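You operate a simulated robot arm through the tools that you are given. There is no shell and no other tool. Be economical: measure what you need, move in short steps, check, and stop when the job is done.

You are at the controls of a simulated two-armed robot. One attempt, no reset.

## Task
Close the conveyor up and jog the purple tray to the stop.
Fine: move the brush to the table with two mats and shut the end cover before the key goes on.
Where things are to end (x, y in the base frame): orange brush within 60 mm of [-680, -1390].

Only the result counts: the job must be done as asked and must still hold three seconds after the hand-in. Knocking over, shifting, dropping, spilling or breaking anything else fails it. A push-on lid holds only when it is set on centred and level and pressed home; a screw cap is set on level and turned clockwise until tight.

## Robot
Two 7-joint arms with two-finger parallel grippers on one trunk, on a base that drives. Base frame: it is fixed to the floor where the robot stands at the start and does not move with it; the origin is under the middle of the robot, x ahead of it, y to its left, z up. Lengths are in mm, angles in degrees, forces in N, time in s.
The left shoulder is at the start at [50, 165, 1230], the right one opposite. With the tool pointing down near the work surface each hand reaches from about 100 to 680 mm from the robot's upright axis, wherever it stands, measured 20 degrees to its own side. Places, roughly: conveyor run switch [300, -100, 600]; conveyor speed knob [300, 0, 600]; end cover [700, -900, 800]; red key switch [300, 200, 600]; top of the table with two mats [-800, -1500, 800]; white pointer knob [1300, 100, 800]. Payload 3.91 kg a hand.
Tool frame (each hand has its own): the origin (TCP) lies between the finger pads and is the grasp point; the fingertips stand 30 mm ahead of it; z points along the fingers, y is the line along which they close. The gripper opens to 110 mm. The fingers are 20 mm wide and 10 mm thick; the gripper's body (48 by 112 mm) begins 55 mm behind the TCP.
Orientation is that of the tool frame in the base frame, as a unit quaternion [x, y, z, w]. With the fingers straight down and closing along the base's y, the tool's x points along the base's -x, its y along +y and its z along -z.

## Interface
- The arms move only by the tool jog_arm. It takes "left_steps", "right_steps" or both (then of equal length, played together; a hand with none holds still); each is one flat list of numbers, 7 for each row, row after row: the shift along the base's x, y, z in units of 40 mm (1.0 is 40 mm), then the turn, a rotation vector about the base's x, y, z in units of 5 degrees (1.0 is 5 degrees), then the closure in counts, from 0 (fully open) to 255 (shut). In form: [dx, dy, dz, rx, ry, rz, jaw, dx, dy, dz, rx, ry, rz, jaw, ...]. A call has 1 to 12 rows; each row shifts and turns the commanded pose from where the row before left it. A call with a number of a shift or a turn outside -1 to 1 is refused whole. Rows are played at 5 a second. More than 50 mm and 8.6 degrees between two rows, or a gripper value outside its range, and nothing of the call is played. A pose out of reach is approached as far as the arm can. The call stops where the force on the tool passes 40 N (or 10 N more than at its start, if that is more) or the arm is blocked; 0.2 s more then pass. The fingers move at their own pace (about 45 mm/s each) and stop on an object; they squeeze with about 40 N. The grip force told is the motor's: it shows also when the fingers shut on nothing. Time passes only in rows, and 0.2 s behind the last, so rows that do not move let the fingers close. It gives the time, the measured TCP pose, the force on the tool (base axes), the opening and the grip force at its end, in the units of the frame above (readings bear some noise), with the torque about the TCP (base axes, N m) and any sound that the robot's microphone picked up.
- Cameras (640 x 400 px; columns grow to the right, rows downward): "scene" is now at [95.3, -36.4, 1374.8]; the picture's right is [-0.48, -0.88, 0.00], its down [-0.69, 0.38, -0.62] and it looks along [0.54, -0.29, -0.79] (base axes); focal length 214 px, centre (320, 200). "left" rides on the left gripper at [73, -17, -103] in its tool frame; the picture's right is [0.23, 0.97, 0.00], its down [-0.76, 0.18, -0.62] and it looks along [-0.61, 0.14, 0.78] (tool axes); focal length 222 px, centre (320, 200). "right" rides on the right gripper at [72, 17, -103] in its tool frame; the picture's right is [-0.23, 0.97, 0.00], its down [-0.76, -0.18, -0.62] and it looks along [-0.61, -0.14, 0.78] (tool axes); focal length 222 px, centre (320, 200). There is no depth. A picture from a camera that has moved, and an enlarged one, comes with that camera's place and axes in the base frame and with its lens.
- grab_frame(camera): a new picture of that camera. The clock stands still meanwhile.
- move_column(by): slides the trunk up (or, below 0, down) by that many mm; the arms and the scene camera ride with it, the base frame stays. It gives what a move gives, with no picture.
- steer(legs): drives the robot by 1 to 6 legs, each [ahead, left, turn to the left] in mm, mm and degrees, along the robot's own axes; the way and the turn of a leg run together, so that a leg with both is an arc; at most 1500 mm and 180 degrees a leg. The arms and the cameras ride along, it lands a little off, and it stops where it bumps. It gives what a move gives.
- pan_tilt(pan, tilt): turns the head with the scene camera to pan (to the left, within 80 degrees either way) and tilt (down, from -29 to 69), counted from straight ahead of the robot. It gives what a move gives.
- zoom(camera, box): a new picture of the part [left, top, right, bottom] of that camera's present view, enlarged. The clock stands still meanwhile.
- sign_off(): hands the job in; it is judged then, once.

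Work in short steps. Places have to be worked out from the pictures, the camera data and where the tool is seen: move nearer, look again, correct. Check each grasp and each placing, and mend what went wrong. You have 120 turns and 92 pictures in all, those below and enlarged ones among them. Open the grippers and draw the arms clear of the work before you hand the job in, unless the task says otherwise; then end with one line.

The tools are called after ">>>" by a JSON object that holds its "api" and its "payload". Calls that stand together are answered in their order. jog_arm: Moves the arms, as the interface text tells. Its arguments: {"type":"object","properties":{"left_steps":{"type":"array","items":{"type":"number"}},"right_steps":{"type":"array","items":{"type":"number"}}},"required":[]} The other tools are called the same way: move_column (by) slides the trunk up or down; steer (legs) drives the base; pan_tilt (pan, tilt) turns the head that bears the scene camera; grab_frame (camera) takes a picture; zoom (camera, box) takes an enlarged picture of a part of a camera's view; sign_off () hands the job in.

At the start:

```text
clock: 0.0
left_tcp_pos: [414.7, -38.3, 1187.7]
left_tool_rot: [-0.001, 1.0, 0.0, 0.0]
left_wrist_force: [-0.7, -0.4, 0.6]
left_wrist_torque: [-0.01, 0.0, 0.01]
left_opening: 110.1
left_gripper_force: 0.1
right_tcp_pos: [288.1, -413.8, 1191.6]
right_tool_rot: [0.0, 1.0, 0.0, 0.0]
right_wrist_force: [-0.5, -0.2, -0.9]
right_wrist_torque: [-0.01, 0.01, 0.01]
right_opening: 110.0
right_gripper_force: 0.0
trunk travel left (down, up): [-450.0, 53.0]
robot x, y, heading: [1.6, 1.4, 0.0]
head pan, tilt: [-28.5, 51.9]
```

scene: 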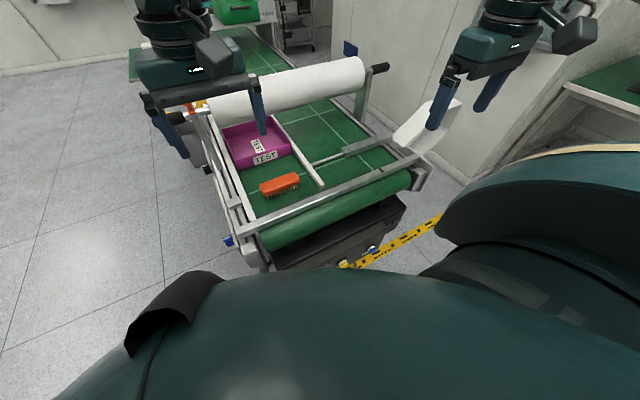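
right: 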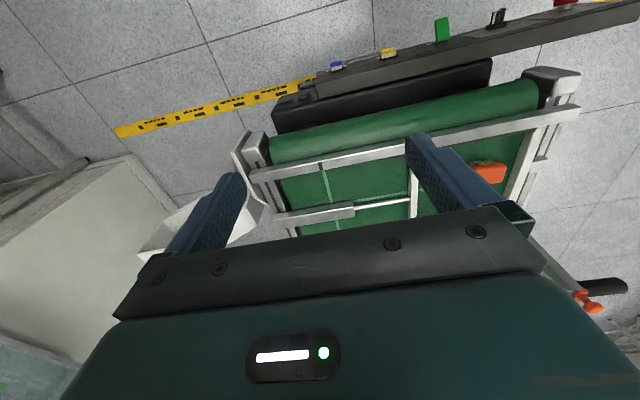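
left: 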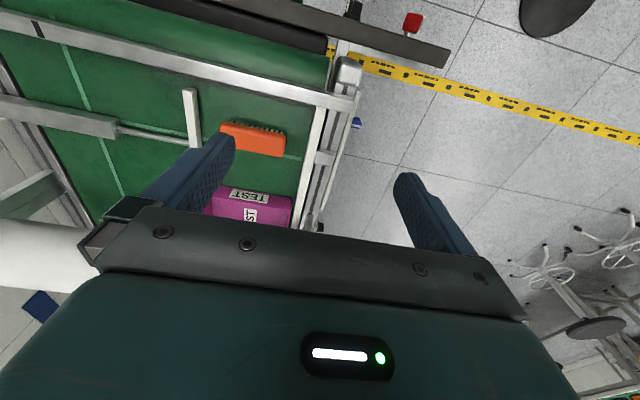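

The conveyor lies ahead, with the orange brush and purple tray on it and a panel bar in front. I'll zoom in on the details first.

>>> {"api": "zoom", "payload": {"camera": "scene", "box": [120, 20, 480, 280]}}

>>> {"api": "zoom", "payload": {"camera": "right", "box": [100, 0, 640, 240]}}

>>> {"api": "pan_tilt", "payload": {"pan": 0, "tilt": 25}}

>>> {"api": "grab_frame", "payload": {"camera": "scene"}}

>>> {"api": "pan_tilt", "payload": {"pan": 0, "tilt": 65}}

>>> {"api": "grab_frame", "payload": {"camera": "scene"}}

```text
1.54 times, centred on (300, 150) of scene
camera zoom: at [95.3, -36.4, 1374.8], right [-0.48, -0.88, 0.0], down [-0.69, 0.38, -0.62], along [0.54, -0.29, -0.79], focal length 330 px, centre (351, 277)
```

zoom: 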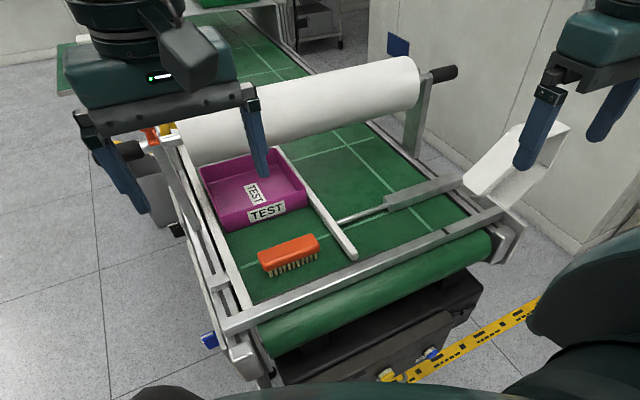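

```text
1.19 times, centred on (370, 120) of right
camera zoom: at [214.8, -397.3, 1294.7], right [0.23, 0.97, 0.0], down [0.76, -0.18, 0.62], along [0.61, -0.14, -0.78], focal length 263 px, centre (261, 295)
```

zoom: 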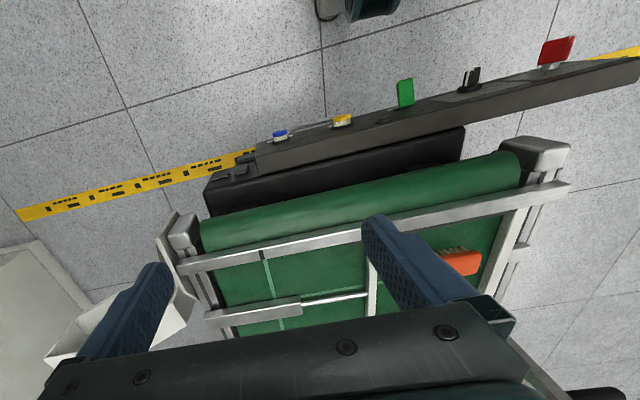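

```text
clock: 0.9
left_tcp_pos: [414.4, -39.3, 1189.5]
left_tool_rot: [0.0, 1.0, 0.0, 0.0]
left_wrist_force: [-0.2, -0.8, -0.3]
left_wrist_torque: [0.05, 0.0, 0.01]
left_opening: 109.8
left_gripper_force: 0.1
right_tcp_pos: [287.3, -413.6, 1191.7]
right_tool_rot: [0.0, 1.0, -0.001, 0.0]
right_wrist_force: [0.0, 0.0, -0.4]
right_wrist_torque: [0.0, 0.02, 0.05]
right_opening: 109.5
right_gripper_force: 0.0
trunk travel left (down, up): [-450.0, 53.0]
robot x, y, heading: [0.0, 2.4, -0.2]
head pan, tilt: [0.0, 25.0]
```

```text
86 pictures are left
camera scene: at [121.4, -0.7, 1414.7], right [0.0, -1.0, 0.0], down [-0.42, 0.0, -0.91], along [0.91, 0.0, -0.42], focal length 214 px, centre (320, 200)
```

scene: 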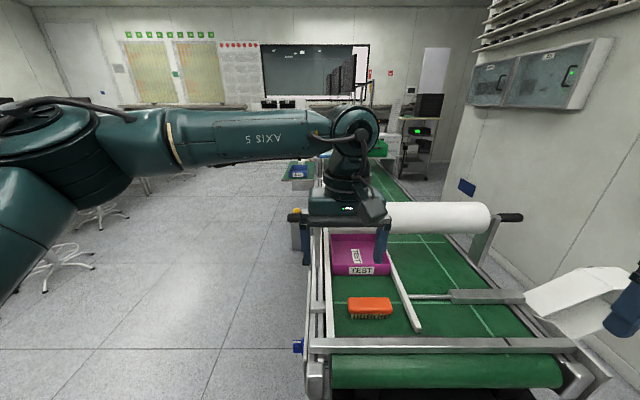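

```text
clock: 2.0
left_tcp_pos: [414.1, -40.4, 1188.3]
left_tool_rot: [0.0, 1.0, 0.0, 0.0]
left_wrist_force: [-0.4, 0.1, 0.8]
left_wrist_torque: [0.04, 0.0, 0.03]
left_opening: 110.2
left_gripper_force: 0.1
right_tcp_pos: [287.7, -414.0, 1191.8]
right_tool_rot: [0.0, 1.0, 0.0, 0.0]
right_wrist_force: [0.6, -0.2, -0.4]
right_wrist_torque: [0.01, -0.02, 0.01]
right_opening: 109.9
right_gripper_force: 0.0
trunk travel left (down, up): [-450.0, 53.0]
robot x, y, heading: [-2.8, 0.8, -0.0]
head pan, tilt: [0.0, 65.0]
```

```text
85 pictures are left
camera scene: at [89.9, -0.6, 1359.2], right [0.0, -1.0, 0.0], down [-0.91, 0.0, -0.42], along [0.42, 0.0, -0.91], focal length 214 px, centre (320, 200)
```

scene: 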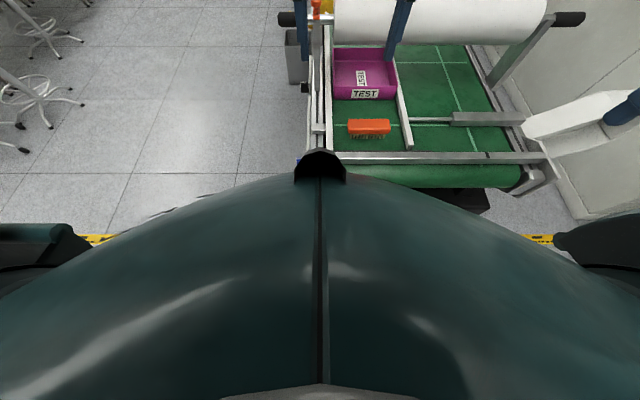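

The panel is hidden under the trunk, so I'll pull the left hand back to view it.

>>> {"api": "jog_arm", "payload": {"left_steps": [-1, 0.5, 0, 0, 0, 0, 0, -1, 0.5, 0, 0, 0, 0, 0, -1, 0.5, 0, 0, 0, 0, 0, -1, 0.5, 0, 0, 0, 0, 0, -1, 0.5, 0, 0, 0, 0, 0, -1, 0.5, 0, 0, 0, 0, 0]}}

>>> {"api": "grab_frame", "payload": {"camera": "left"}}

```text
clock: 3.2
left_tcp_pos: [226.6, 61.4, 1188.2]
left_tool_rot: [-0.02, 1.0, 0.0, 0.005]
left_wrist_force: [16.9, 6.3, -2.1]
left_wrist_torque: [-0.69, 1.7, -0.35]
left_opening: 110.1
left_gripper_force: 0.0
right_tcp_pos: [287.4, -414.1, 1192.6]
right_tool_rot: [0.0, 1.0, 0.0, 0.0]
right_wrist_force: [0.4, 0.2, -1.1]
right_wrist_torque: [-0.01, 0.06, -0.03]
right_opening: 109.8
right_gripper_force: 0.1
trunk travel left (down, up): [-450.0, 53.0]
robot x, y, heading: [1.6, 1.9, -0.1]
head pan, tilt: [0.0, 65.0]
stopped in row 6 (left hand): the force on the tool passed its limit at 119 N (the readings are from after the stop); the commanded pose is now the measured one
```

```text
84 pictures are left
camera left: at [154.4, 41.6, 1292.4], right [-0.27, 0.96, 0.0], down [0.75, 0.21, 0.63], along [0.61, 0.17, -0.78], focal length 222 px, centre (320, 200)
```

left: 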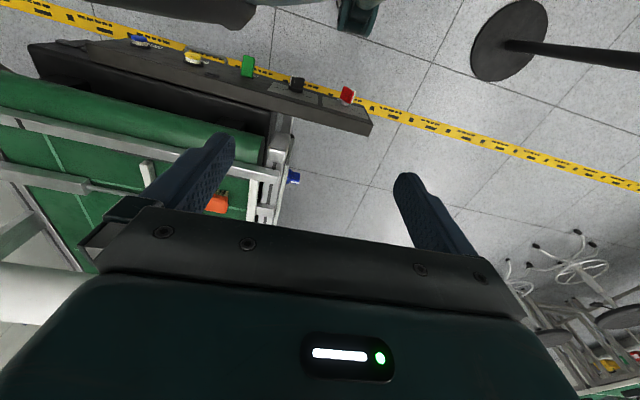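

It touched the trunk; I'll ease forward a little and zoom in on the panel.

>>> {"api": "jog_arm", "payload": {"left_steps": [0.7, 0.3, 0, 0, 0, 0, 0, 0.5, 0.5, -1, 0, 0, 0, 0, 0, 0, -1, 0, 0, 0, 0]}}

>>> {"api": "zoom", "payload": {"camera": "left", "box": [0, 0, 400, 250]}}

```text
clock: 4.0
left_tcp_pos: [274.3, 91.9, 1108.2]
left_tool_rot: [-0.019, 1.0, -0.002, 0.005]
left_wrist_force: [-0.2, 0.1, -0.2]
left_wrist_torque: [-0.01, 0.02, 0.01]
left_opening: 110.0
left_gripper_force: 0.1
right_tcp_pos: [287.9, -414.9, 1192.2]
right_tool_rot: [-0.001, 1.0, 0.0, 0.0]
right_wrist_force: [-0.4, 0.0, 0.3]
right_wrist_torque: [0.01, -0.03, -0.01]
right_opening: 110.1
right_gripper_force: 0.0
trunk travel left (down, up): [-450.0, 53.0]
robot x, y, heading: [6.6, 1.3, 0.1]
head pan, tilt: [0.0, 65.0]
```

```text
1.60 times, centred on (200, 125) of left
camera zoom: at [201.3, 73.3, 1211.9], right [-0.26, 0.96, 0.0], down [0.75, 0.21, 0.63], along [0.61, 0.16, -0.78], focal length 355 px, centre (512, 320)
```

zoom: 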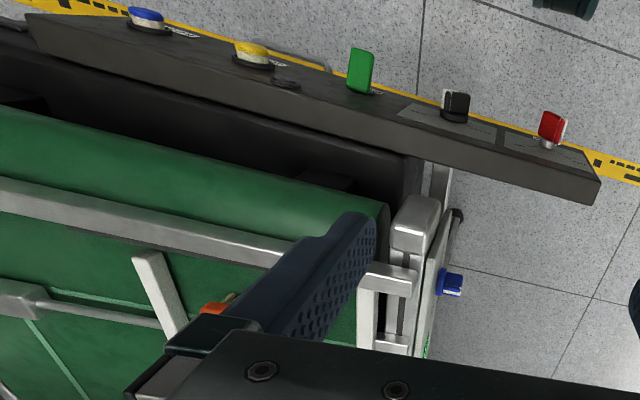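

The panel shows blue and yellow buttons, a green paddle, a black knob and a red key. I'll look left and right to judge the free floor before driving.

>>> {"api": "pan_tilt", "payload": {"pan": -78, "tilt": 25}}

>>> {"api": "grab_frame", "payload": {"camera": "scene"}}

>>> {"api": "pan_tilt", "payload": {"pan": 78, "tilt": 25}}

>>> {"api": "grab_frame", "payload": {"camera": "scene"}}

```text
clock: 5.5
left_tcp_pos: [272.5, 92.7, 1109.3]
left_tool_rot: [-0.019, 1.0, -0.001, 0.004]
left_wrist_force: [0.1, -0.3, 0.0]
left_wrist_torque: [0.0, 0.02, 0.0]
left_opening: 110.0
left_gripper_force: 0.0
right_tcp_pos: [287.0, -415.2, 1191.2]
right_tool_rot: [0.001, 1.0, 0.0, -0.001]
right_wrist_force: [-0.2, 0.8, -0.1]
right_wrist_torque: [-0.01, 0.01, -0.01]
right_opening: 109.8
right_gripper_force: 0.0
trunk travel left (down, up): [-450.0, 53.0]
robot x, y, heading: [-2.0, -0.3, 0.0]
head pan, tilt: [-78.0, 25.0]
```

```text
82 pictures are left
camera scene: at [48.4, -90.7, 1414.8], right [-0.98, -0.21, 0.0], down [-0.09, 0.41, -0.91], along [0.19, -0.89, -0.42], focal length 214 px, centre (320, 200)
```

scene: 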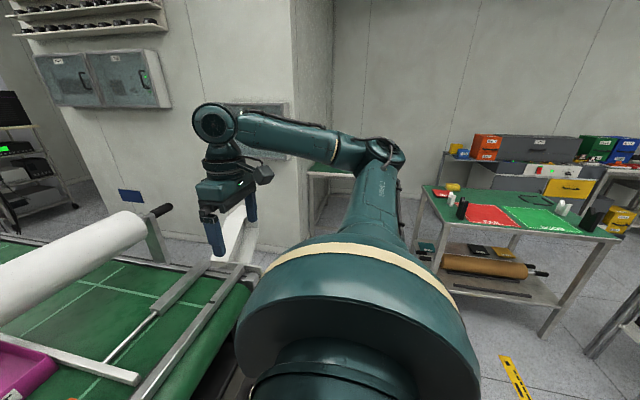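

```text
clock: 8.0
left_tcp_pos: [273.2, 92.0, 1108.7]
left_tool_rot: [-0.02, 1.0, 0.0, 0.005]
left_wrist_force: [-0.9, -0.1, -1.0]
left_wrist_torque: [0.04, -0.01, 0.01]
left_opening: 109.9
left_gripper_force: 0.1
right_tcp_pos: [287.8, -415.7, 1192.2]
right_tool_rot: [0.0, 1.0, 0.0, 0.0]
right_wrist_force: [0.7, -1.3, 0.4]
right_wrist_torque: [0.0, 0.03, -0.01]
right_opening: 110.0
right_gripper_force: 0.1
trunk travel left (down, up): [-450.0, 53.0]
robot x, y, heading: [1.3, 1.2, 0.1]
head pan, tilt: [78.0, 25.0]
```

```text
81 pictures are left
camera scene: at [48.4, 89.5, 1414.8], right [0.98, -0.21, 0.0], down [-0.09, -0.41, -0.91], along [0.19, 0.89, -0.42], focal length 214 px, centre (320, 200)
```

scene: 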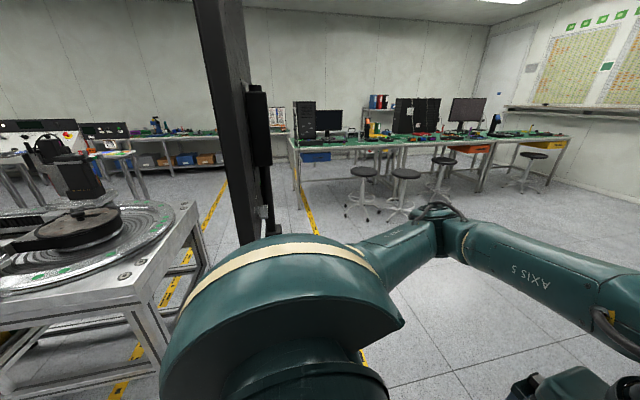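

Behind and to the right the floor looks open (a stand is at about (0,900), a rotary table at y>600). I'll back up 400 with a bit to the right and look at the panel.

>>> {"api": "steer", "payload": {"legs": [[-400, -100, 0]]}}

>>> {"api": "pan_tilt", "payload": {"pan": 0, "tilt": 50}}

>>> {"api": "grab_frame", "payload": {"camera": "scene"}}

```text
clock: 10.5
left_tcp_pos: [-123.3, -8.3, 1108.9]
left_tool_rot: [-0.014, 1.0, 0.0, 0.004]
left_wrist_force: [-0.1, 0.4, -0.2]
left_wrist_torque: [0.02, -0.04, -0.01]
left_opening: 109.9
left_gripper_force: 0.0
right_tcp_pos: [-114.0, -516.1, 1191.4]
right_tool_rot: [0.005, 1.0, 0.001, 0.0]
right_wrist_force: [0.0, -0.1, -0.5]
right_wrist_torque: [-0.04, 0.02, 0.03]
right_opening: 110.0
right_gripper_force: 0.1
trunk travel left (down, up): [-450.0, 53.0]
robot x, y, heading: [-400.6, -96.1, -0.3]
head pan, tilt: [78.0, 25.0]
```

```text
clock: 12.0
left_tcp_pos: [-124.1, -8.4, 1109.7]
left_tool_rot: [-0.014, 1.0, 0.0, 0.004]
left_wrist_force: [0.5, -1.0, -0.1]
left_wrist_torque: [0.02, 0.02, 0.03]
left_opening: 110.1
left_gripper_force: 0.1
right_tcp_pos: [-112.8, -514.7, 1192.2]
right_tool_rot: [0.004, 1.0, -0.001, 0.0]
right_wrist_force: [0.3, 0.1, -0.8]
right_wrist_torque: [0.03, -0.01, 0.03]
right_opening: 109.8
right_gripper_force: 0.0
trunk travel left (down, up): [-450.0, 53.0]
robot x, y, heading: [-393.9, -98.2, -0.4]
head pan, tilt: [0.0, 50.0]
```

```text
80 pictures are left
camera scene: at [-291.2, -99.5, 1377.3], right [-0.01, -1.0, 0.0], down [-0.77, 0.01, -0.64], along [0.64, -0.01, -0.77], focal length 214 px, centre (320, 200)
```

scene: 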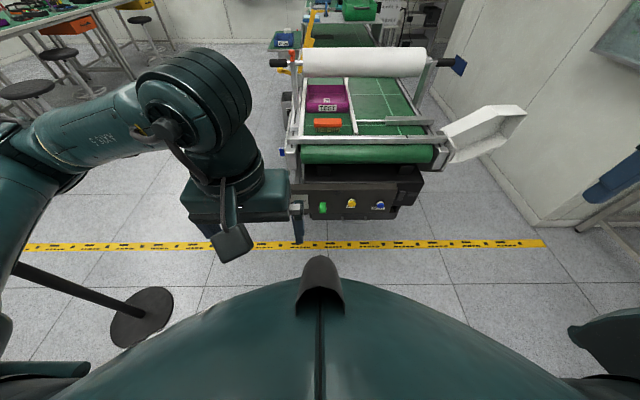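

The left arm hides the panel's left half; I'll shift it left and zoom.

>>> {"api": "jog_arm", "payload": {"left_steps": [0, 1, 0, 0, 0, 0, 0, 0, 1, 0, 0, 0, 0, 0, 0, 1, 0, 0, 0, 0, 0, 0, 1, 0, 0, 0, 0, 0, 0, 1, 0, 0, 0, 0, 0, 0, 1, 0, 0, 0, 0, 0]}}

>>> {"api": "zoom", "payload": {"camera": "scene", "box": [260, 170, 440, 250]}}

>>> {"api": "zoom", "payload": {"camera": "scene", "box": [260, 30, 540, 190]}}

```text
clock: 13.4
left_tcp_pos: [-123.9, 231.7, 1111.9]
left_tool_rot: [-0.012, 1.0, 0.0, 0.004]
left_wrist_force: [-0.4, -0.2, -0.7]
left_wrist_torque: [-0.02, -0.02, -0.02]
left_opening: 110.0
left_gripper_force: 0.1
right_tcp_pos: [-113.8, -516.7, 1192.5]
right_tool_rot: [0.005, 1.0, 0.0, 0.0]
right_wrist_force: [-0.3, -0.1, -0.6]
right_wrist_torque: [0.04, -0.03, -0.02]
right_opening: 110.0
right_gripper_force: 0.1
trunk travel left (down, up): [-450.0, 53.0]
robot x, y, heading: [-400.0, -100.2, -0.4]
head pan, tilt: [0.0, 50.0]
```

```text
3.56 times, centred on (350, 210) of scene
camera zoom: at [-292.0, -99.6, 1377.4], right [-0.01, -1.0, 0.0], down [-0.77, 0.01, -0.64], along [0.64, -0.01, -0.77], focal length 763 px, centre (213, 164)
```

zoom: 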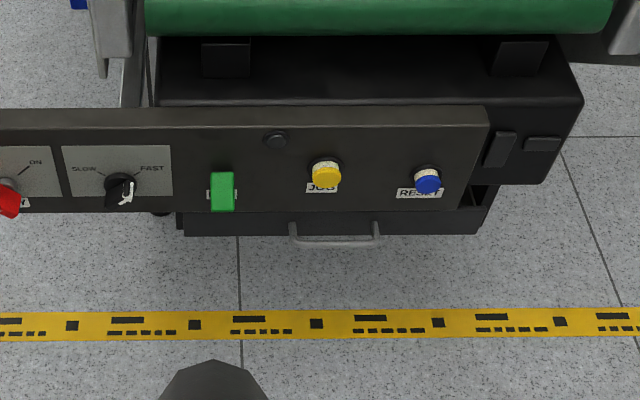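

```text
2.29 times, centred on (400, 110) of scene
camera zoom: at [-292.0, -99.6, 1377.4], right [-0.01, -1.0, 0.0], down [-0.77, 0.01, -0.64], along [0.64, -0.01, -0.77], focal length 490 px, centre (137, 406)
```

zoom: 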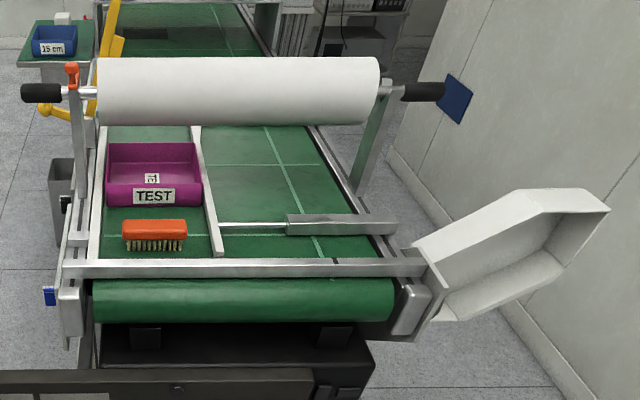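

I'll zoom in on the left half of the panel and then the labels.

>>> {"api": "zoom", "payload": {"camera": "scene", "box": [235, 195, 335, 245]}}

>>> {"api": "zoom", "payload": {"camera": "scene", "box": [310, 190, 410, 240]}}

```text
6.40 times, centred on (285, 220) of scene
camera zoom: at [-292.0, -99.6, 1377.4], right [-0.01, -1.0, 0.0], down [-0.77, 0.01, -0.64], along [0.64, -0.01, -0.77], focal length 1373 px, centre (544, 72)
```

zoom: 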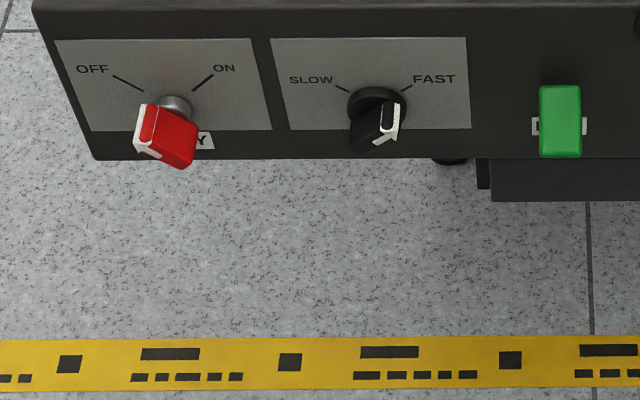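

```text
6.40 times, centred on (360, 215) of scene
camera zoom: at [-292.0, -99.6, 1377.4], right [-0.01, -1.0, 0.0], down [-0.77, 0.01, -0.64], along [0.64, -0.01, -0.77], focal length 1373 px, centre (64, 104)
```

zoom: 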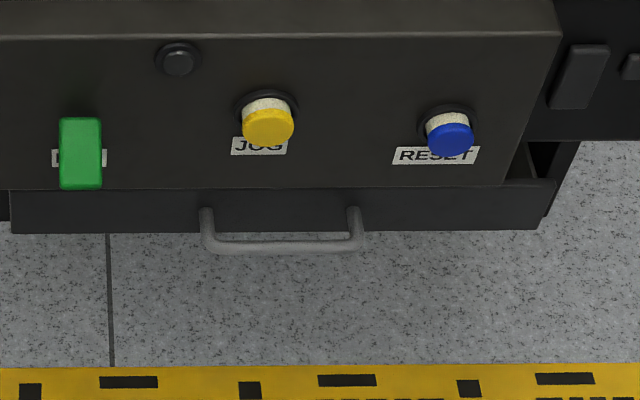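

Key is OFF, speed knob reads FAST. Next I'll zoom on the white pointer knob (predicted near pixel (289,75)) and the open cover.

>>> {"api": "zoom", "payload": {"camera": "scene", "box": [250, 40, 330, 130]}}

>>> {"api": "zoom", "payload": {"camera": "scene", "box": [410, 90, 540, 180]}}

```text
4.44 times, centred on (290, 85) of scene
camera zoom: at [-292.0, -99.6, 1377.4], right [-0.01, -1.0, 0.0], down [-0.77, 0.01, -0.64], along [0.64, -0.01, -0.77], focal length 953 px, centre (453, 711)
```

zoom: 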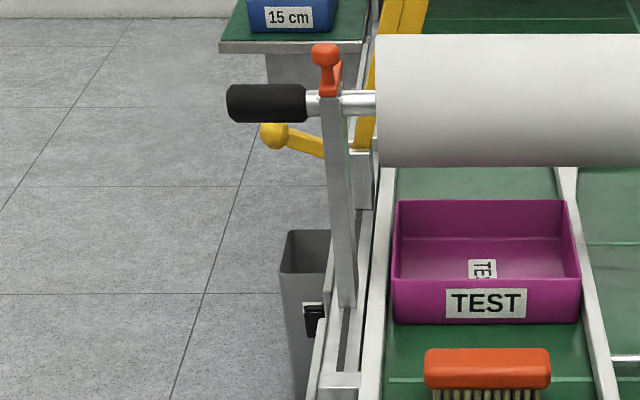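

```text
4.44 times, centred on (475, 135) of scene
camera zoom: at [-292.0, -99.6, 1377.4], right [-0.01, -1.0, 0.0], down [-0.77, 0.01, -0.64], along [0.64, -0.01, -0.77], focal length 953 px, centre (-369, 489)
```

zoom: 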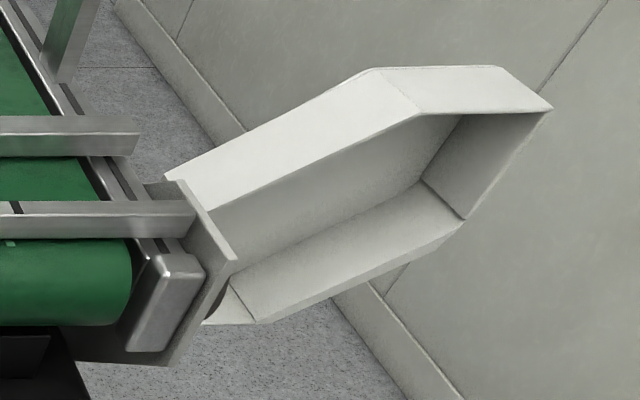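

The cover lies open to the right of the conveyor, tip at about (710,-1150,840). I'll drive to its front side to see the hinge.

>>> {"api": "steer", "payload": {"legs": [[200, -750, 0]]}}

>>> {"api": "pan_tilt", "payload": {"pan": 0, "tilt": 40}}

>>> {"api": "grab_frame", "payload": {"camera": "scene"}}

```text
clock: 20.4
left_tcp_pos: [69.5, -516.3, 1112.1]
left_tool_rot: [-0.014, 1.0, -0.001, 0.004]
left_wrist_force: [-0.1, 0.1, -1.1]
left_wrist_torque: [0.02, 0.04, 0.03]
left_opening: 110.0
left_gripper_force: 0.0
right_tcp_pos: [78.0, -1263.0, 1191.1]
right_tool_rot: [0.005, 1.0, -0.001, 0.0]
right_wrist_force: [-0.7, 0.0, -0.3]
right_wrist_torque: [0.0, 0.04, -0.05]
right_opening: 109.9
right_gripper_force: 0.0
trunk travel left (down, up): [-450.0, 53.0]
robot x, y, heading: [-201.3, -844.5, -0.6]
head pan, tilt: [0.0, 50.0]
```

```text
clock: 21.1
left_tcp_pos: [70.0, -516.3, 1112.3]
left_tool_rot: [-0.014, 1.0, -0.001, 0.004]
left_wrist_force: [-1.2, 0.4, 0.7]
left_wrist_torque: [-0.06, 0.01, 0.02]
left_opening: 110.1
left_gripper_force: 0.1
right_tcp_pos: [78.6, -1264.0, 1191.2]
right_tool_rot: [0.005, 1.0, 0.0, 0.0]
right_wrist_force: [0.8, -0.7, 0.0]
right_wrist_torque: [0.02, 0.02, -0.02]
right_opening: 110.0
right_gripper_force: 0.0
trunk travel left (down, up): [-450.0, 53.0]
robot x, y, heading: [-208.0, -845.0, -0.4]
head pan, tilt: [0.0, 40.0]
```

```text
73 pictures are left
camera scene: at [-90.8, -847.5, 1391.5], right [-0.01, -1.0, 0.0], down [-0.64, 0.01, -0.77], along [0.77, -0.01, -0.64], focal length 214 px, centre (320, 200)
```

scene: 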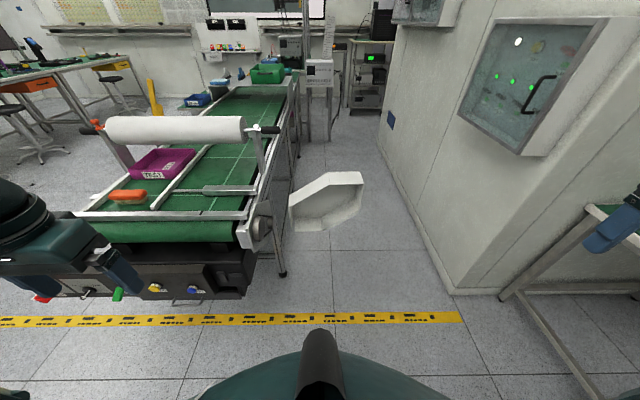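

Zoom on the cover and hinge.

>>> {"api": "zoom", "payload": {"camera": "scene", "box": [220, 150, 380, 250]}}

```text
4.00 times, centred on (300, 200) of scene
camera zoom: at [-90.8, -847.5, 1391.5], right [-0.01, -1.0, 0.0], down [-0.64, 0.01, -0.77], along [0.77, -0.01, -0.64], focal length 858 px, centre (400, 200)
```

zoom: 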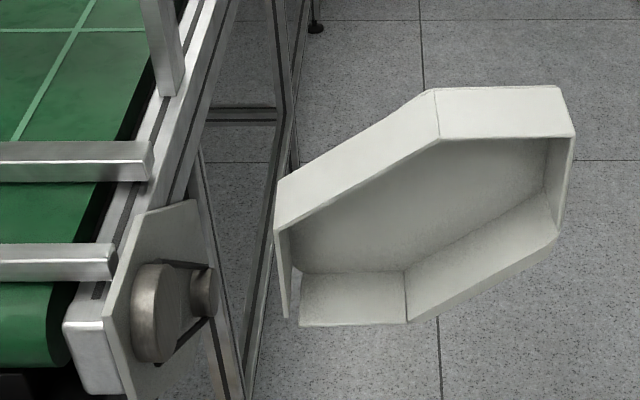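

The "end cover" is the pulley guard, hinged on a vertical axis at about (667,-710), standing open ~90° with its inside facing me. I'll drive nearer and look with the right-hand camera.

>>> {"api": "steer", "payload": {"legs": [[230, -130, 0]]}}

>>> {"api": "jog_arm", "payload": {"right_steps": [0, 1, 0, 0, 0, 0, 255, 0, 1, 0, 0, 0, 0, 255, 0, 1, 0, 0, 0, 0, 255, 0, 1, 0, 0, 0, 0, 255, 0, 1, 0, 0, 0, 0, 255, 0, 1, 0, 0, 0, 0, 255]}}

>>> {"api": "grab_frame", "payload": {"camera": "right"}}

>>> {"api": "grab_frame", "payload": {"camera": "scene"}}

```text
clock: 23.0
left_tcp_pos: [296.7, -645.8, 1111.3]
left_tool_rot: [-0.012, 1.0, -0.001, 0.004]
left_wrist_force: [0.3, 0.0, -0.2]
left_wrist_torque: [0.04, 0.01, 0.03]
left_opening: 110.0
left_gripper_force: 0.1
right_tcp_pos: [304.4, -1393.7, 1191.3]
right_tool_rot: [0.006, 1.0, 0.0, 0.0]
right_wrist_force: [0.1, 0.6, 0.8]
right_wrist_torque: [0.02, 0.01, 0.02]
right_opening: 109.8
right_gripper_force: 0.0
trunk travel left (down, up): [-450.0, 53.0]
robot x, y, heading: [25.0, -974.8, -0.8]
head pan, tilt: [0.0, 40.0]
```

```text
clock: 24.4
left_tcp_pos: [295.9, -645.5, 1110.0]
left_tool_rot: [-0.012, 1.0, -0.002, 0.004]
left_wrist_force: [0.2, 0.6, 0.0]
left_wrist_torque: [-0.01, 0.01, -0.02]
left_opening: 109.9
left_gripper_force: 0.1
right_tcp_pos: [303.5, -1148.3, 1192.8]
right_tool_rot: [0.006, 1.0, -0.001, 0.0]
right_wrist_force: [0.2, -0.1, 0.0]
right_wrist_torque: [-0.04, 0.01, 0.0]
right_opening: 0.1
right_gripper_force: 13.9
trunk travel left (down, up): [-450.0, 53.0]
robot x, y, heading: [17.7, -975.7, -0.7]
head pan, tilt: [0.0, 40.0]
```

```text
71 pictures are left
camera right: at [230.8, -1131.6, 1296.0], right [0.24, 0.97, 0.0], down [0.76, -0.19, 0.62], along [0.6, -0.15, -0.78], focal length 222 px, centre (320, 200)
```

right: 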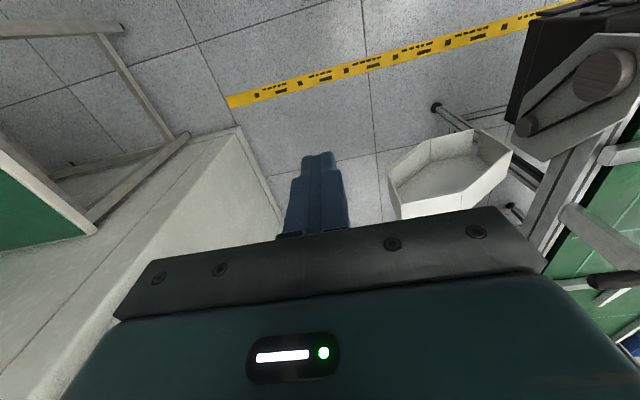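

```text
70 pictures are left
camera scene: at [135.2, -976.2, 1391.4], right [-0.01, -1.0, 0.0], down [-0.64, 0.01, -0.77], along [0.77, -0.01, -0.64], focal length 214 px, centre (320, 200)
```

scene: 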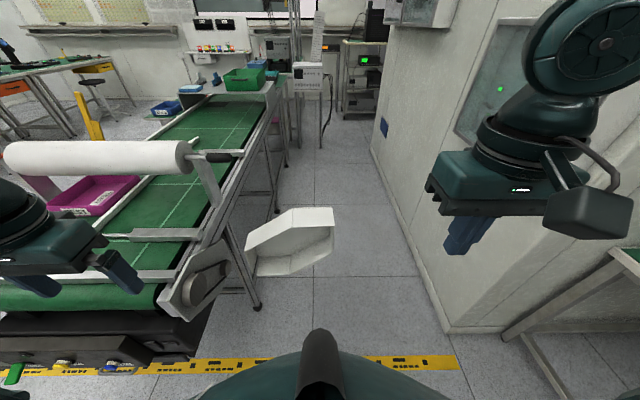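

I'll take enlarged views of the cover from both cameras for triangulation.

>>> {"api": "zoom", "payload": {"camera": "scene", "box": [160, 200, 352, 320]}}

>>> {"api": "zoom", "payload": {"camera": "right", "box": [380, 60, 640, 222]}}

```text
3.33 times, centred on (256, 260) of scene
camera zoom: at [135.2, -976.2, 1391.4], right [-0.01, -1.0, 0.0], down [-0.64, 0.01, -0.77], along [0.77, -0.01, -0.64], focal length 715 px, centre (533, 0)
```

zoom: 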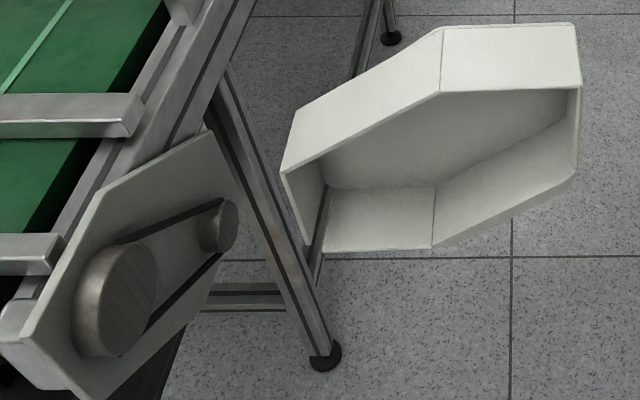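

```text
2.46 times, centred on (510, 141) of right
camera zoom: at [230.8, -1131.6, 1296.0], right [0.24, 0.97, 0.0], down [0.76, -0.19, 0.62], along [0.6, -0.15, -0.78], focal length 547 px, centre (-148, 345)
```

zoom: 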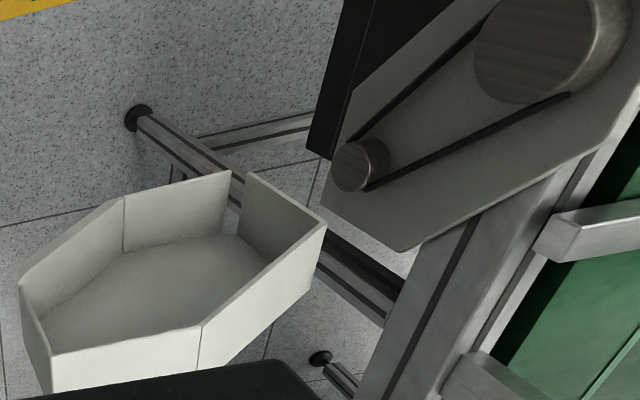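

Triangulation gives the cover spanning y −729…−1025, z 640…900, with its back plane at x≈665–705 and the hinge near (657,−720). I'll move in a bit and bring the closed right hand over behind the cover tip.

>>> {"api": "steer", "payload": {"legs": [[60, -65, 0.7]]}}

>>> {"api": "jog_arm", "payload": {"right_steps": [0.96, 0.57, -0.3, 0, 0, 0, 255, 0.96, 0.57, -0.3, 0, 0, 0, 255, 0.96, 0.57, -0.3, 0, 0, 0, 255, 0.96, 0.57, -0.3, 0, 0, 0, 255, 0.96, 0.57, -0.3, 0, 0, 0, 255, 0.96, 0.57, -0.3, 0, 0, 0, 255, 0.96, 0.57, -0.3, 0, 0, 0, 255, 0.96, 0.57, -0.3, 0, 0, 0, 255, 0.96, 0.57, -0.3, 0, 0, 0, 255, 0.96, 0.57, -0.3, 0, 0, 0, 255]}}

>>> {"api": "grab_frame", "payload": {"camera": "scene"}}

```text
clock: 25.6
left_tcp_pos: [353.4, -709.9, 1111.1]
left_tool_rot: [-0.019, 1.0, -0.001, 0.004]
left_wrist_force: [0.1, 0.1, -0.4]
left_wrist_torque: [-0.01, 0.01, 0.01]
left_opening: 109.9
left_gripper_force: 0.0
right_tcp_pos: [365.1, -1214.2, 1192.0]
right_tool_rot: [0.0, 1.0, 0.0, 0.0]
right_wrist_force: [0.7, -0.9, -0.8]
right_wrist_torque: [0.03, -0.04, -0.02]
right_opening: 0.0
right_gripper_force: 38.0
trunk travel left (down, up): [-450.0, 53.0]
robot x, y, heading: [80.0, -1040.0, -0.1]
head pan, tilt: [0.0, 40.0]
```

```text
clock: 27.8
left_tcp_pos: [350.6, -708.2, 1111.9]
left_tool_rot: [-0.018, 1.0, 0.0, 0.005]
left_wrist_force: [0.4, 0.3, 0.2]
left_wrist_torque: [0.0, 0.03, -0.01]
left_opening: 109.7
left_gripper_force: 0.0
right_tcp_pos: [576.9, -1201.5, 1102.3]
right_tool_rot: [0.0, 1.0, 0.0, 0.002]
right_wrist_force: [-0.1, 0.4, -0.1]
right_wrist_torque: [-0.02, -0.03, 0.01]
right_opening: 0.0
right_gripper_force: 37.8
right hand out of reach, approached as far as the arm can: row 4, 5, 6, 7, 8, 9, 10
trunk travel left (down, up): [-450.0, 53.0]
robot x, y, heading: [75.5, -1039.0, -0.1]
head pan, tilt: [0.0, 40.0]
```

```text
67 pictures are left
camera scene: at [194.2, -1041.4, 1391.5], right [0.0, -1.0, 0.0], down [-0.64, 0.0, -0.77], along [0.77, 0.0, -0.64], focal length 214 px, centre (320, 200)
```

scene: 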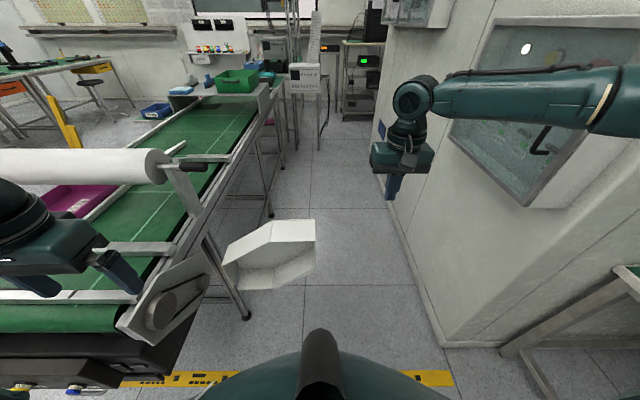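

Reach was short at this height; I'll bring the hand lower where the reach is longer and see where the commanded pose is.

>>> {"api": "jog_arm", "payload": {"right_steps": [0, 0, -1, 0, 0, 0, 255, 0, 0, -0.5, 0, 0, 0, 255]}}

```text
clock: 28.4
left_tcp_pos: [351.8, -709.0, 1111.0]
left_tool_rot: [-0.018, 1.0, -0.001, 0.004]
left_wrist_force: [0.3, -0.7, 0.5]
left_wrist_torque: [-0.02, 0.0, 0.01]
left_opening: 109.9
left_gripper_force: 0.0
right_tcp_pos: [568.9, -1209.9, 1044.5]
right_tool_rot: [0.0, 1.0, 0.001, 0.001]
right_wrist_force: [-0.4, -0.1, -1.0]
right_wrist_torque: [0.01, 0.01, 0.02]
right_opening: 0.4
right_gripper_force: 37.6
right hand out of reach, approached as far as the arm can: row 1, 2
trunk travel left (down, up): [-450.0, 53.0]
robot x, y, heading: [78.5, -1040.7, -0.3]
head pan, tilt: [0.0, 40.0]
```

The target is ~70 mm beyond reach. I'll drive 110 mm ahead (cover rim is still >150 mm from the body), then let the hand go to the spot behind the cover.

>>> {"api": "steer", "payload": {"legs": [[110, 0, 0]]}}

>>> {"api": "jog_arm", "payload": {"right_steps": [0, 0, 0, 0, 0, 0, 255, 0, 0, 0, 0, 0, 0, 255]}}

```text
clock: 29.6
left_tcp_pos: [461.5, -706.7, 1111.2]
left_tool_rot: [-0.02, 1.0, 0.0, 0.003]
left_wrist_force: [0.6, 0.2, -0.5]
left_wrist_torque: [-0.03, 0.07, 0.03]
left_opening: 110.1
left_gripper_force: 0.1
right_tcp_pos: [678.9, -1209.2, 1044.6]
right_tool_rot: [-0.001, 1.0, 0.0, 0.001]
right_wrist_force: [0.2, -0.3, 0.3]
right_wrist_torque: [0.01, 0.01, -0.01]
right_opening: 0.1
right_gripper_force: 37.6
trunk travel left (down, up): [-450.0, 53.0]
robot x, y, heading: [193.5, -1040.9, 0.0]
head pan, tilt: [0.0, 40.0]
```

```text
clock: 30.2
left_tcp_pos: [460.9, -706.3, 1110.7]
left_tool_rot: [-0.019, 1.0, -0.001, 0.005]
left_wrist_force: [-0.5, -0.1, -0.7]
left_wrist_torque: [-0.02, 0.02, 0.01]
left_opening: 109.9
left_gripper_force: 0.1
right_tcp_pos: [679.4, -1210.3, 1044.2]
right_tool_rot: [-0.001, 1.0, 0.001, 0.0]
right_wrist_force: [-0.9, 0.2, -0.1]
right_wrist_torque: [-0.03, -0.04, -0.02]
right_opening: 0.1
right_gripper_force: 37.8
trunk travel left (down, up): [-450.0, 53.0]
robot x, y, heading: [191.2, -1038.9, 0.1]
head pan, tilt: [0.0, 40.0]
```

Now moving in to (745,−985), still above the cover.

>>> {"api": "jog_arm", "payload": {"right_steps": [0, 0.94, 0, 0, 0, 0, 255, 0.2, 0.94, 0, 0, 0, 0, 255, 0.2, 0.94, 0, 0, 0, 0, 255, 0.3, 0.94, -0.2, 0, 0, 0, 255, 0.4, 0.94, -0.2, 0, 0, 0, 255, 0.55, 0.94, -0.2, 0, 0, 0, 255]}}

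>>> {"api": "grab_frame", "payload": {"camera": "scene"}}

```text
clock: 31.6
left_tcp_pos: [461.2, -709.3, 1111.2]
left_tool_rot: [-0.019, 1.0, -0.001, 0.003]
left_wrist_force: [-1.3, 0.3, 0.2]
left_wrist_torque: [0.02, 0.02, 0.01]
left_opening: 109.7
left_gripper_force: 0.0
right_tcp_pos: [634.6, -1169.2, 1073.1]
right_tool_rot: [-0.001, 1.0, 0.001, 0.002]
right_wrist_force: [1.6, 0.3, -1.3]
right_wrist_torque: [0.01, 0.01, 0.04]
right_opening: 0.2
right_gripper_force: 37.3
right hand out of reach, approached as far as the arm can: row 1, 2, 3, 4, 5, 6
trunk travel left (down, up): [-450.0, 53.0]
robot x, y, heading: [190.0, -1039.5, 0.0]
head pan, tilt: [0.0, 40.0]
```

```text
66 pictures are left
camera scene: at [304.4, -1041.2, 1391.5], right [0.0, -1.0, 0.0], down [-0.64, 0.0, -0.77], along [0.77, 0.0, -0.64], focal length 214 px, centre (320, 200)
```

scene: 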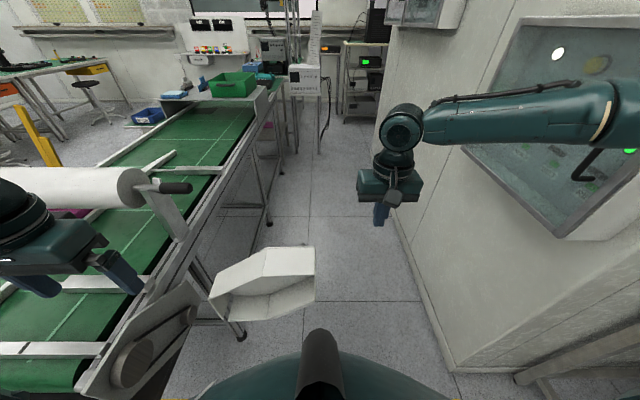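

The arm seems stuck by posture at this height; I'll lower it beside the cover (clear to its right), then extend.

>>> {"api": "jog_arm", "payload": {"right_steps": [0, -0.4, -1, 0, 0, 0, 255, 0, -0.4, -1, 0, 0, 0, 255, 0, 0, -1, 0, 0, 0, 255, 0, 0, -1, 0, 0, 0, 255, 0, 0, -1, 0, 0, 0, 255]}}

>>> {"api": "jog_arm", "payload": {"right_steps": [1, 0, 0, 0, 0, 0, 255, 1, 0, 0, 0, 0, 0, 255, 1, 0, 0, 0, 0, 0, 255]}}

```text
clock: 32.8
left_tcp_pos: [460.7, -707.9, 1110.9]
left_tool_rot: [-0.019, 1.0, 0.0, 0.003]
left_wrist_force: [0.5, -0.6, 1.0]
left_wrist_torque: [0.02, 0.03, 0.0]
left_opening: 110.0
left_gripper_force: 0.1
right_tcp_pos: [604.1, -1248.6, 919.8]
right_tool_rot: [0.0, 1.0, 0.002, 0.001]
right_wrist_force: [0.1, 0.1, -0.5]
right_wrist_torque: [0.02, 0.01, 0.01]
right_opening: 0.1
right_gripper_force: 37.6
right hand out of reach, approached as far as the arm can: row 3, 4, 5
trunk travel left (down, up): [-450.0, 53.0]
robot x, y, heading: [186.8, -1039.9, -0.1]
head pan, tilt: [0.0, 40.0]
```

```text
clock: 33.6
left_tcp_pos: [461.7, -708.1, 1112.0]
left_tool_rot: [-0.019, 1.0, -0.001, 0.004]
left_wrist_force: [0.3, 0.6, -0.3]
left_wrist_torque: [0.02, -0.03, 0.0]
left_opening: 110.2
left_gripper_force: 0.1
right_tcp_pos: [688.0, -1281.1, 958.7]
right_tool_rot: [-0.001, 1.0, 0.001, 0.002]
right_wrist_force: [-0.6, -0.1, -0.2]
right_wrist_torque: [-0.02, 0.02, 0.0]
right_opening: 0.1
right_gripper_force: 38.2
right hand out of reach, approached as far as the arm can: row 1, 2, 3
trunk travel left (down, up): [-450.0, 53.0]
robot x, y, heading: [193.2, -1038.3, -0.0]
head pan, tilt: [0.0, 40.0]
```

Reach at tool-down seems to improve lower relative to the shoulder. I'll raise the trunk 50, retract a little, lower, then extend.

>>> {"api": "move_column", "payload": {"by": 50}}

>>> {"api": "jog_arm", "payload": {"right_steps": [-1, 0, -0.5, 0, 0, 0, 255, -1, 0, -1, 0, 0, 0, 255, -1, 0, -1, 0, 0, 0, 255, 0, 0, -1, 0, 0, 0, 255]}}

>>> {"api": "jog_arm", "payload": {"right_steps": [1, 0, 0, 0, 0, 0, 255, 1, 0, 0, 0, 0, 0, 255, 1, 0, 0, 0, 0, 0, 255, 1, 0, 0, 0, 0, 0, 255]}}

```text
clock: 34.5
left_tcp_pos: [462.1, -707.9, 1161.2]
left_tool_rot: [-0.019, 1.0, -0.001, 0.004]
left_wrist_force: [-0.6, 0.0, 0.0]
left_wrist_torque: [0.0, -0.02, -0.01]
left_opening: 110.3
left_gripper_force: 0.0
right_tcp_pos: [687.3, -1281.2, 1010.3]
right_tool_rot: [-0.001, 1.0, 0.0, 0.001]
right_wrist_force: [0.4, 0.7, 0.1]
right_wrist_torque: [-0.03, -0.01, 0.05]
right_opening: 0.0
right_gripper_force: 37.2
trunk travel left (down, up): [-500.0, 3.0]
robot x, y, heading: [194.4, -1042.1, 0.1]
head pan, tilt: [0.0, 40.0]
```

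```text
refused: row 2 steps farther than a row can; nothing moved
```

```text
clock: 35.5
left_tcp_pos: [461.0, -708.1, 1160.6]
left_tool_rot: [-0.02, 1.0, -0.001, 0.004]
left_wrist_force: [-0.4, 0.0, -0.2]
left_wrist_torque: [0.01, 0.02, 0.0]
left_opening: 110.2
left_gripper_force: 0.1
right_tcp_pos: [749.3, -1328.5, 1063.9]
right_tool_rot: [-0.001, 1.0, 0.002, 0.002]
right_wrist_force: [-0.2, 0.1, -0.1]
right_wrist_torque: [0.01, 0.0, 0.0]
right_opening: 0.1
right_gripper_force: 37.3
right hand out of reach, approached as far as the arm can: row 1, 2, 3, 4
trunk travel left (down, up): [-500.0, 3.0]
robot x, y, heading: [189.1, -1042.3, 0.2]
head pan, tilt: [0.0, 40.0]
```

Reach is better toward the arm's own side. I'll turn the robot ~25° left so the target lies to its right.

>>> {"api": "steer", "payload": {"legs": [[-30, -10, 25]]}}

>>> {"api": "grab_frame", "payload": {"camera": "scene"}}

```text
clock: 37.2
left_tcp_pos: [268.8, -639.5, 1161.6]
left_tool_rot: [-0.234, 0.972, 0.0, 0.005]
left_wrist_force: [0.0, 0.2, -0.6]
left_wrist_torque: [-0.01, 0.01, -0.01]
left_opening: 109.9
left_gripper_force: 0.0
right_tcp_pos: [791.4, -1082.2, 1065.4]
right_tool_rot: [-0.217, 0.976, 0.001, 0.001]
right_wrist_force: [0.7, -0.2, 0.0]
right_wrist_torque: [0.0, 0.01, 0.02]
right_opening: 0.0
right_gripper_force: 37.6
trunk travel left (down, up): [-500.0, 3.0]
robot x, y, heading: [162.5, -1057.1, 25.0]
head pan, tilt: [0.0, 40.0]
```

```text
65 pictures are left
camera scene: at [266.7, -1009.1, 1441.5], right [0.42, -0.91, 0.0], down [-0.58, -0.27, -0.77], along [0.69, 0.32, -0.64], focal length 214 px, centre (320, 200)
```

scene: 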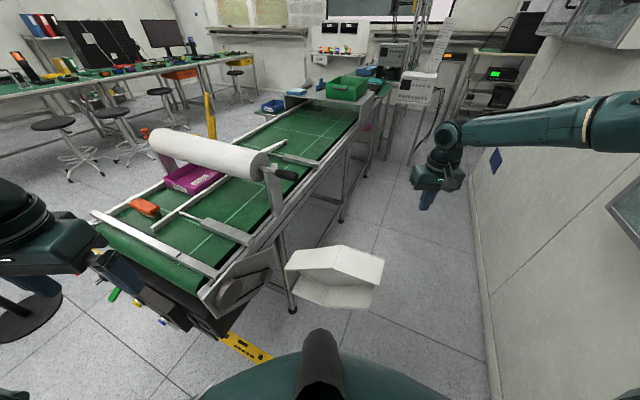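

Hand is now behind the cover. Move to (760,−1000) and lower to z≈860.

>>> {"api": "jog_arm", "payload": {"right_steps": [-0.3, 0.7, -0.5, 0, 0, 0, 255, -0.3, 0.7, -0.5, 0, 0, 0, 255, -0.2, 0.6, -0.6, 0, 0, 0, 255, 0, 0, -0.9, 0, 0, 0, 255, 0, 0, -0.9, 0, 0, 0, 255, 0, 0, -0.9, 0, 0, 0, 255, 0, 0, -0.8, 0, 0, 0, 255]}}

>>> {"api": "zoom", "payload": {"camera": "scene", "box": [180, 120, 500, 320]}}

```text
clock: 38.8
left_tcp_pos: [269.8, -641.7, 1160.8]
left_tool_rot: [-0.234, 0.972, 0.0, 0.005]
left_wrist_force: [0.3, -0.4, -0.1]
left_wrist_torque: [-0.03, -0.01, -0.02]
left_opening: 110.0
left_gripper_force: 0.0
right_tcp_pos: [695.2, -1110.8, 954.4]
right_tool_rot: [-0.217, 0.976, 0.003, 0.002]
right_wrist_force: [0.5, -0.7, -0.7]
right_wrist_torque: [-0.01, -0.02, 0.02]
right_opening: 0.1
right_gripper_force: 38.1
right hand out of reach, approached as far as the arm can: row 1, 2, 3, 4, 5, 6, 7
trunk travel left (down, up): [-500.0, 3.0]
robot x, y, heading: [165.7, -1057.0, 25.1]
head pan, tilt: [0.0, 40.0]
```

```text
2.00 times, centred on (340, 220) of scene
camera zoom: at [266.9, -1009.3, 1441.5], right [0.42, -0.91, 0.0], down [-0.58, -0.27, -0.77], along [0.69, 0.32, -0.64], focal length 429 px, centre (280, 160)
```

zoom: 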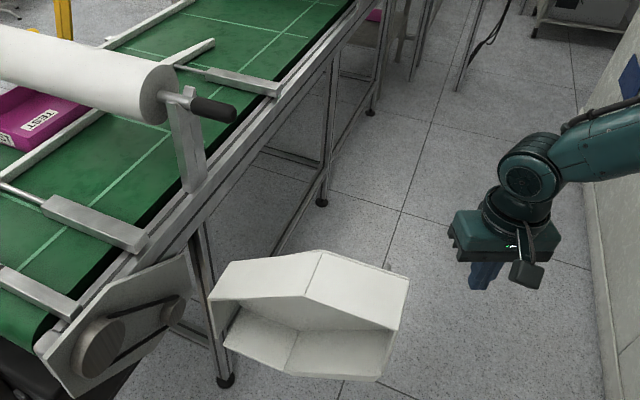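

Wrist reach falls off when the hand is far below the shoulder, so I'll lower the trunk 200 instead (after lifting the hand and keeping it clear of the cover).

>>> {"api": "jog_arm", "payload": {"right_steps": [0, -0.7, 1, 0, 0, 0, 255, 0.5, -0.7, 1, 0, 0, 0, 255, 0.5, 0, 0.5, 0, 0, 0, 255]}}

>>> {"api": "move_column", "payload": {"by": -200}}

>>> {"api": "jog_arm", "payload": {"right_steps": [1, 0, 0, 0, 0, 0, 255, 1, 0, 0, 0, 0, 0, 255]}}

```text
refused: row 2 steps farther than a row can; nothing moved
```

```text
clock: 41.0
left_tcp_pos: [270.2, -640.6, 961.6]
left_tool_rot: [-0.235, 0.972, 0.0, 0.005]
left_wrist_force: [-0.2, 0.2, -0.8]
left_wrist_torque: [-0.03, -0.02, -0.01]
left_opening: 110.1
left_gripper_force: 0.1
right_tcp_pos: [695.5, -1110.4, 753.5]
right_tool_rot: [-0.217, 0.976, 0.003, 0.002]
right_wrist_force: [0.0, 0.4, 0.9]
right_wrist_torque: [0.02, -0.01, 0.03]
right_opening: 0.1
right_gripper_force: 38.1
trunk travel left (down, up): [-300.0, 203.0]
robot x, y, heading: [164.6, -1053.0, 25.1]
head pan, tilt: [0.0, 40.0]
```

```text
clock: 41.6
left_tcp_pos: [269.5, -641.1, 961.4]
left_tool_rot: [-0.234, 0.972, 0.0, 0.005]
left_wrist_force: [0.1, -0.2, 0.1]
left_wrist_torque: [0.01, -0.01, -0.01]
left_opening: 110.0
left_gripper_force: 0.0
right_tcp_pos: [760.6, -1127.6, 778.3]
right_tool_rot: [-0.216, 0.976, 0.001, 0.001]
right_wrist_force: [-1.2, -0.7, -0.5]
right_wrist_torque: [0.0, 0.04, 0.0]
right_opening: 0.0
right_gripper_force: 38.1
right hand out of reach, approached as far as the arm can: row 1, 2
trunk travel left (down, up): [-300.0, 203.0]
robot x, y, heading: [163.9, -1052.4, 24.9]
head pan, tilt: [0.0, 40.0]
```

The hand is now at (760,−1128,778), clear of the cover. Raise to z≈860 then slide +y behind the cover.

>>> {"api": "jog_arm", "payload": {"right_steps": [0, 0, 1, 0, 0, 0, 255, 0.2, 0, 0.9, 0, 0, 0, 255, 0, 0.9, 0, 0, 0, 0, 255, 0, 0.9, 0, 0, 0, 0, 255, 0, 0.9, 0, 0, 0, 0, 255]}}

>>> {"api": "zoom", "payload": {"camera": "scene", "box": [180, 120, 500, 320]}}

```text
clock: 42.8
left_tcp_pos: [268.4, -641.8, 960.7]
left_tool_rot: [-0.234, 0.972, 0.0, 0.004]
left_wrist_force: [0.2, -0.3, 0.1]
left_wrist_torque: [0.0, 0.02, 0.01]
left_opening: 109.7
left_gripper_force: 0.1
right_tcp_pos: [749.1, -1046.3, 866.4]
right_tool_rot: [-0.217, 0.976, 0.002, 0.002]
right_wrist_force: [-0.3, -0.1, 0.0]
right_wrist_torque: [-0.03, -0.01, -0.04]
right_opening: 0.0
right_gripper_force: 37.6
right hand out of reach, approached as far as the arm can: row 4, 5
trunk travel left (down, up): [-300.0, 203.0]
robot x, y, heading: [162.5, -1057.8, 24.8]
head pan, tilt: [0.0, 40.0]
```

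```text
2.00 times, centred on (340, 220) of scene
camera zoom: at [266.9, -1009.0, 1241.5], right [0.42, -0.91, 0.0], down [-0.58, -0.27, -0.77], along [0.69, 0.32, -0.64], focal length 429 px, centre (280, 160)
```

zoom: 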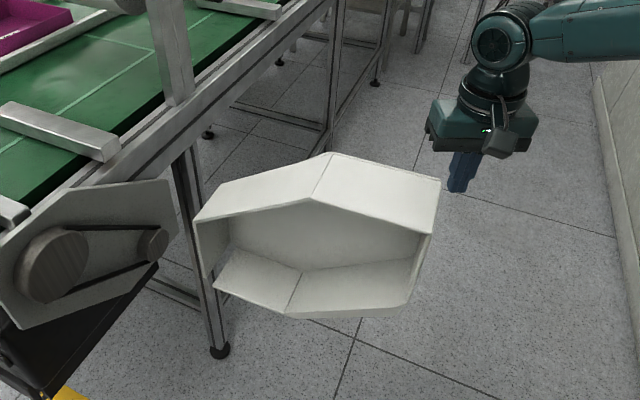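

Turn the base 5° left with a small advance to swing the hand behind the cover.

>>> {"api": "steer", "payload": {"legs": [[15, 0, 5]]}}

>>> {"api": "zoom", "payload": {"camera": "scene", "box": [180, 120, 500, 320]}}

```text
clock: 43.7
left_tcp_pos: [245.9, -627.4, 960.5]
left_tool_rot: [-0.276, 0.961, 0.0, 0.004]
left_wrist_force: [0.4, -0.1, -0.5]
left_wrist_torque: [-0.03, 0.0, -0.02]
left_opening: 110.0
left_gripper_force: 0.1
right_tcp_pos: [758.5, -989.8, 865.5]
right_tool_rot: [-0.258, 0.966, 0.002, 0.001]
right_wrist_force: [-0.1, 0.4, 0.0]
right_wrist_torque: [0.02, 0.01, -0.01]
right_opening: 0.1
right_gripper_force: 37.3
trunk travel left (down, up): [-300.0, 203.0]
robot x, y, heading: [175.5, -1052.3, 30.0]
head pan, tilt: [0.0, 40.0]
```

```text
2.00 times, centred on (340, 220) of scene
camera zoom: at [275.7, -993.3, 1241.5], right [0.5, -0.87, 0.0], down [-0.56, -0.32, -0.77], along [0.66, 0.38, -0.64], focal length 429 px, centre (280, 160)
```

zoom: 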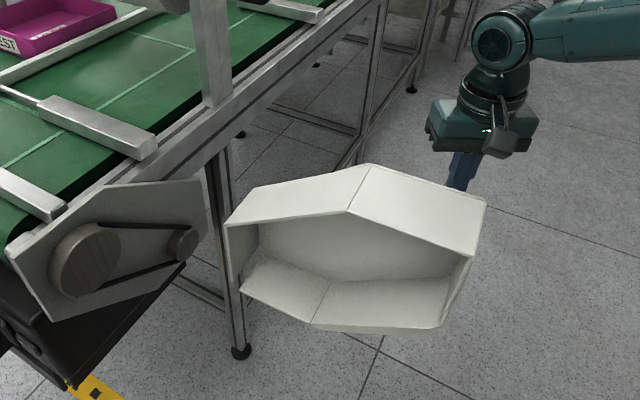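

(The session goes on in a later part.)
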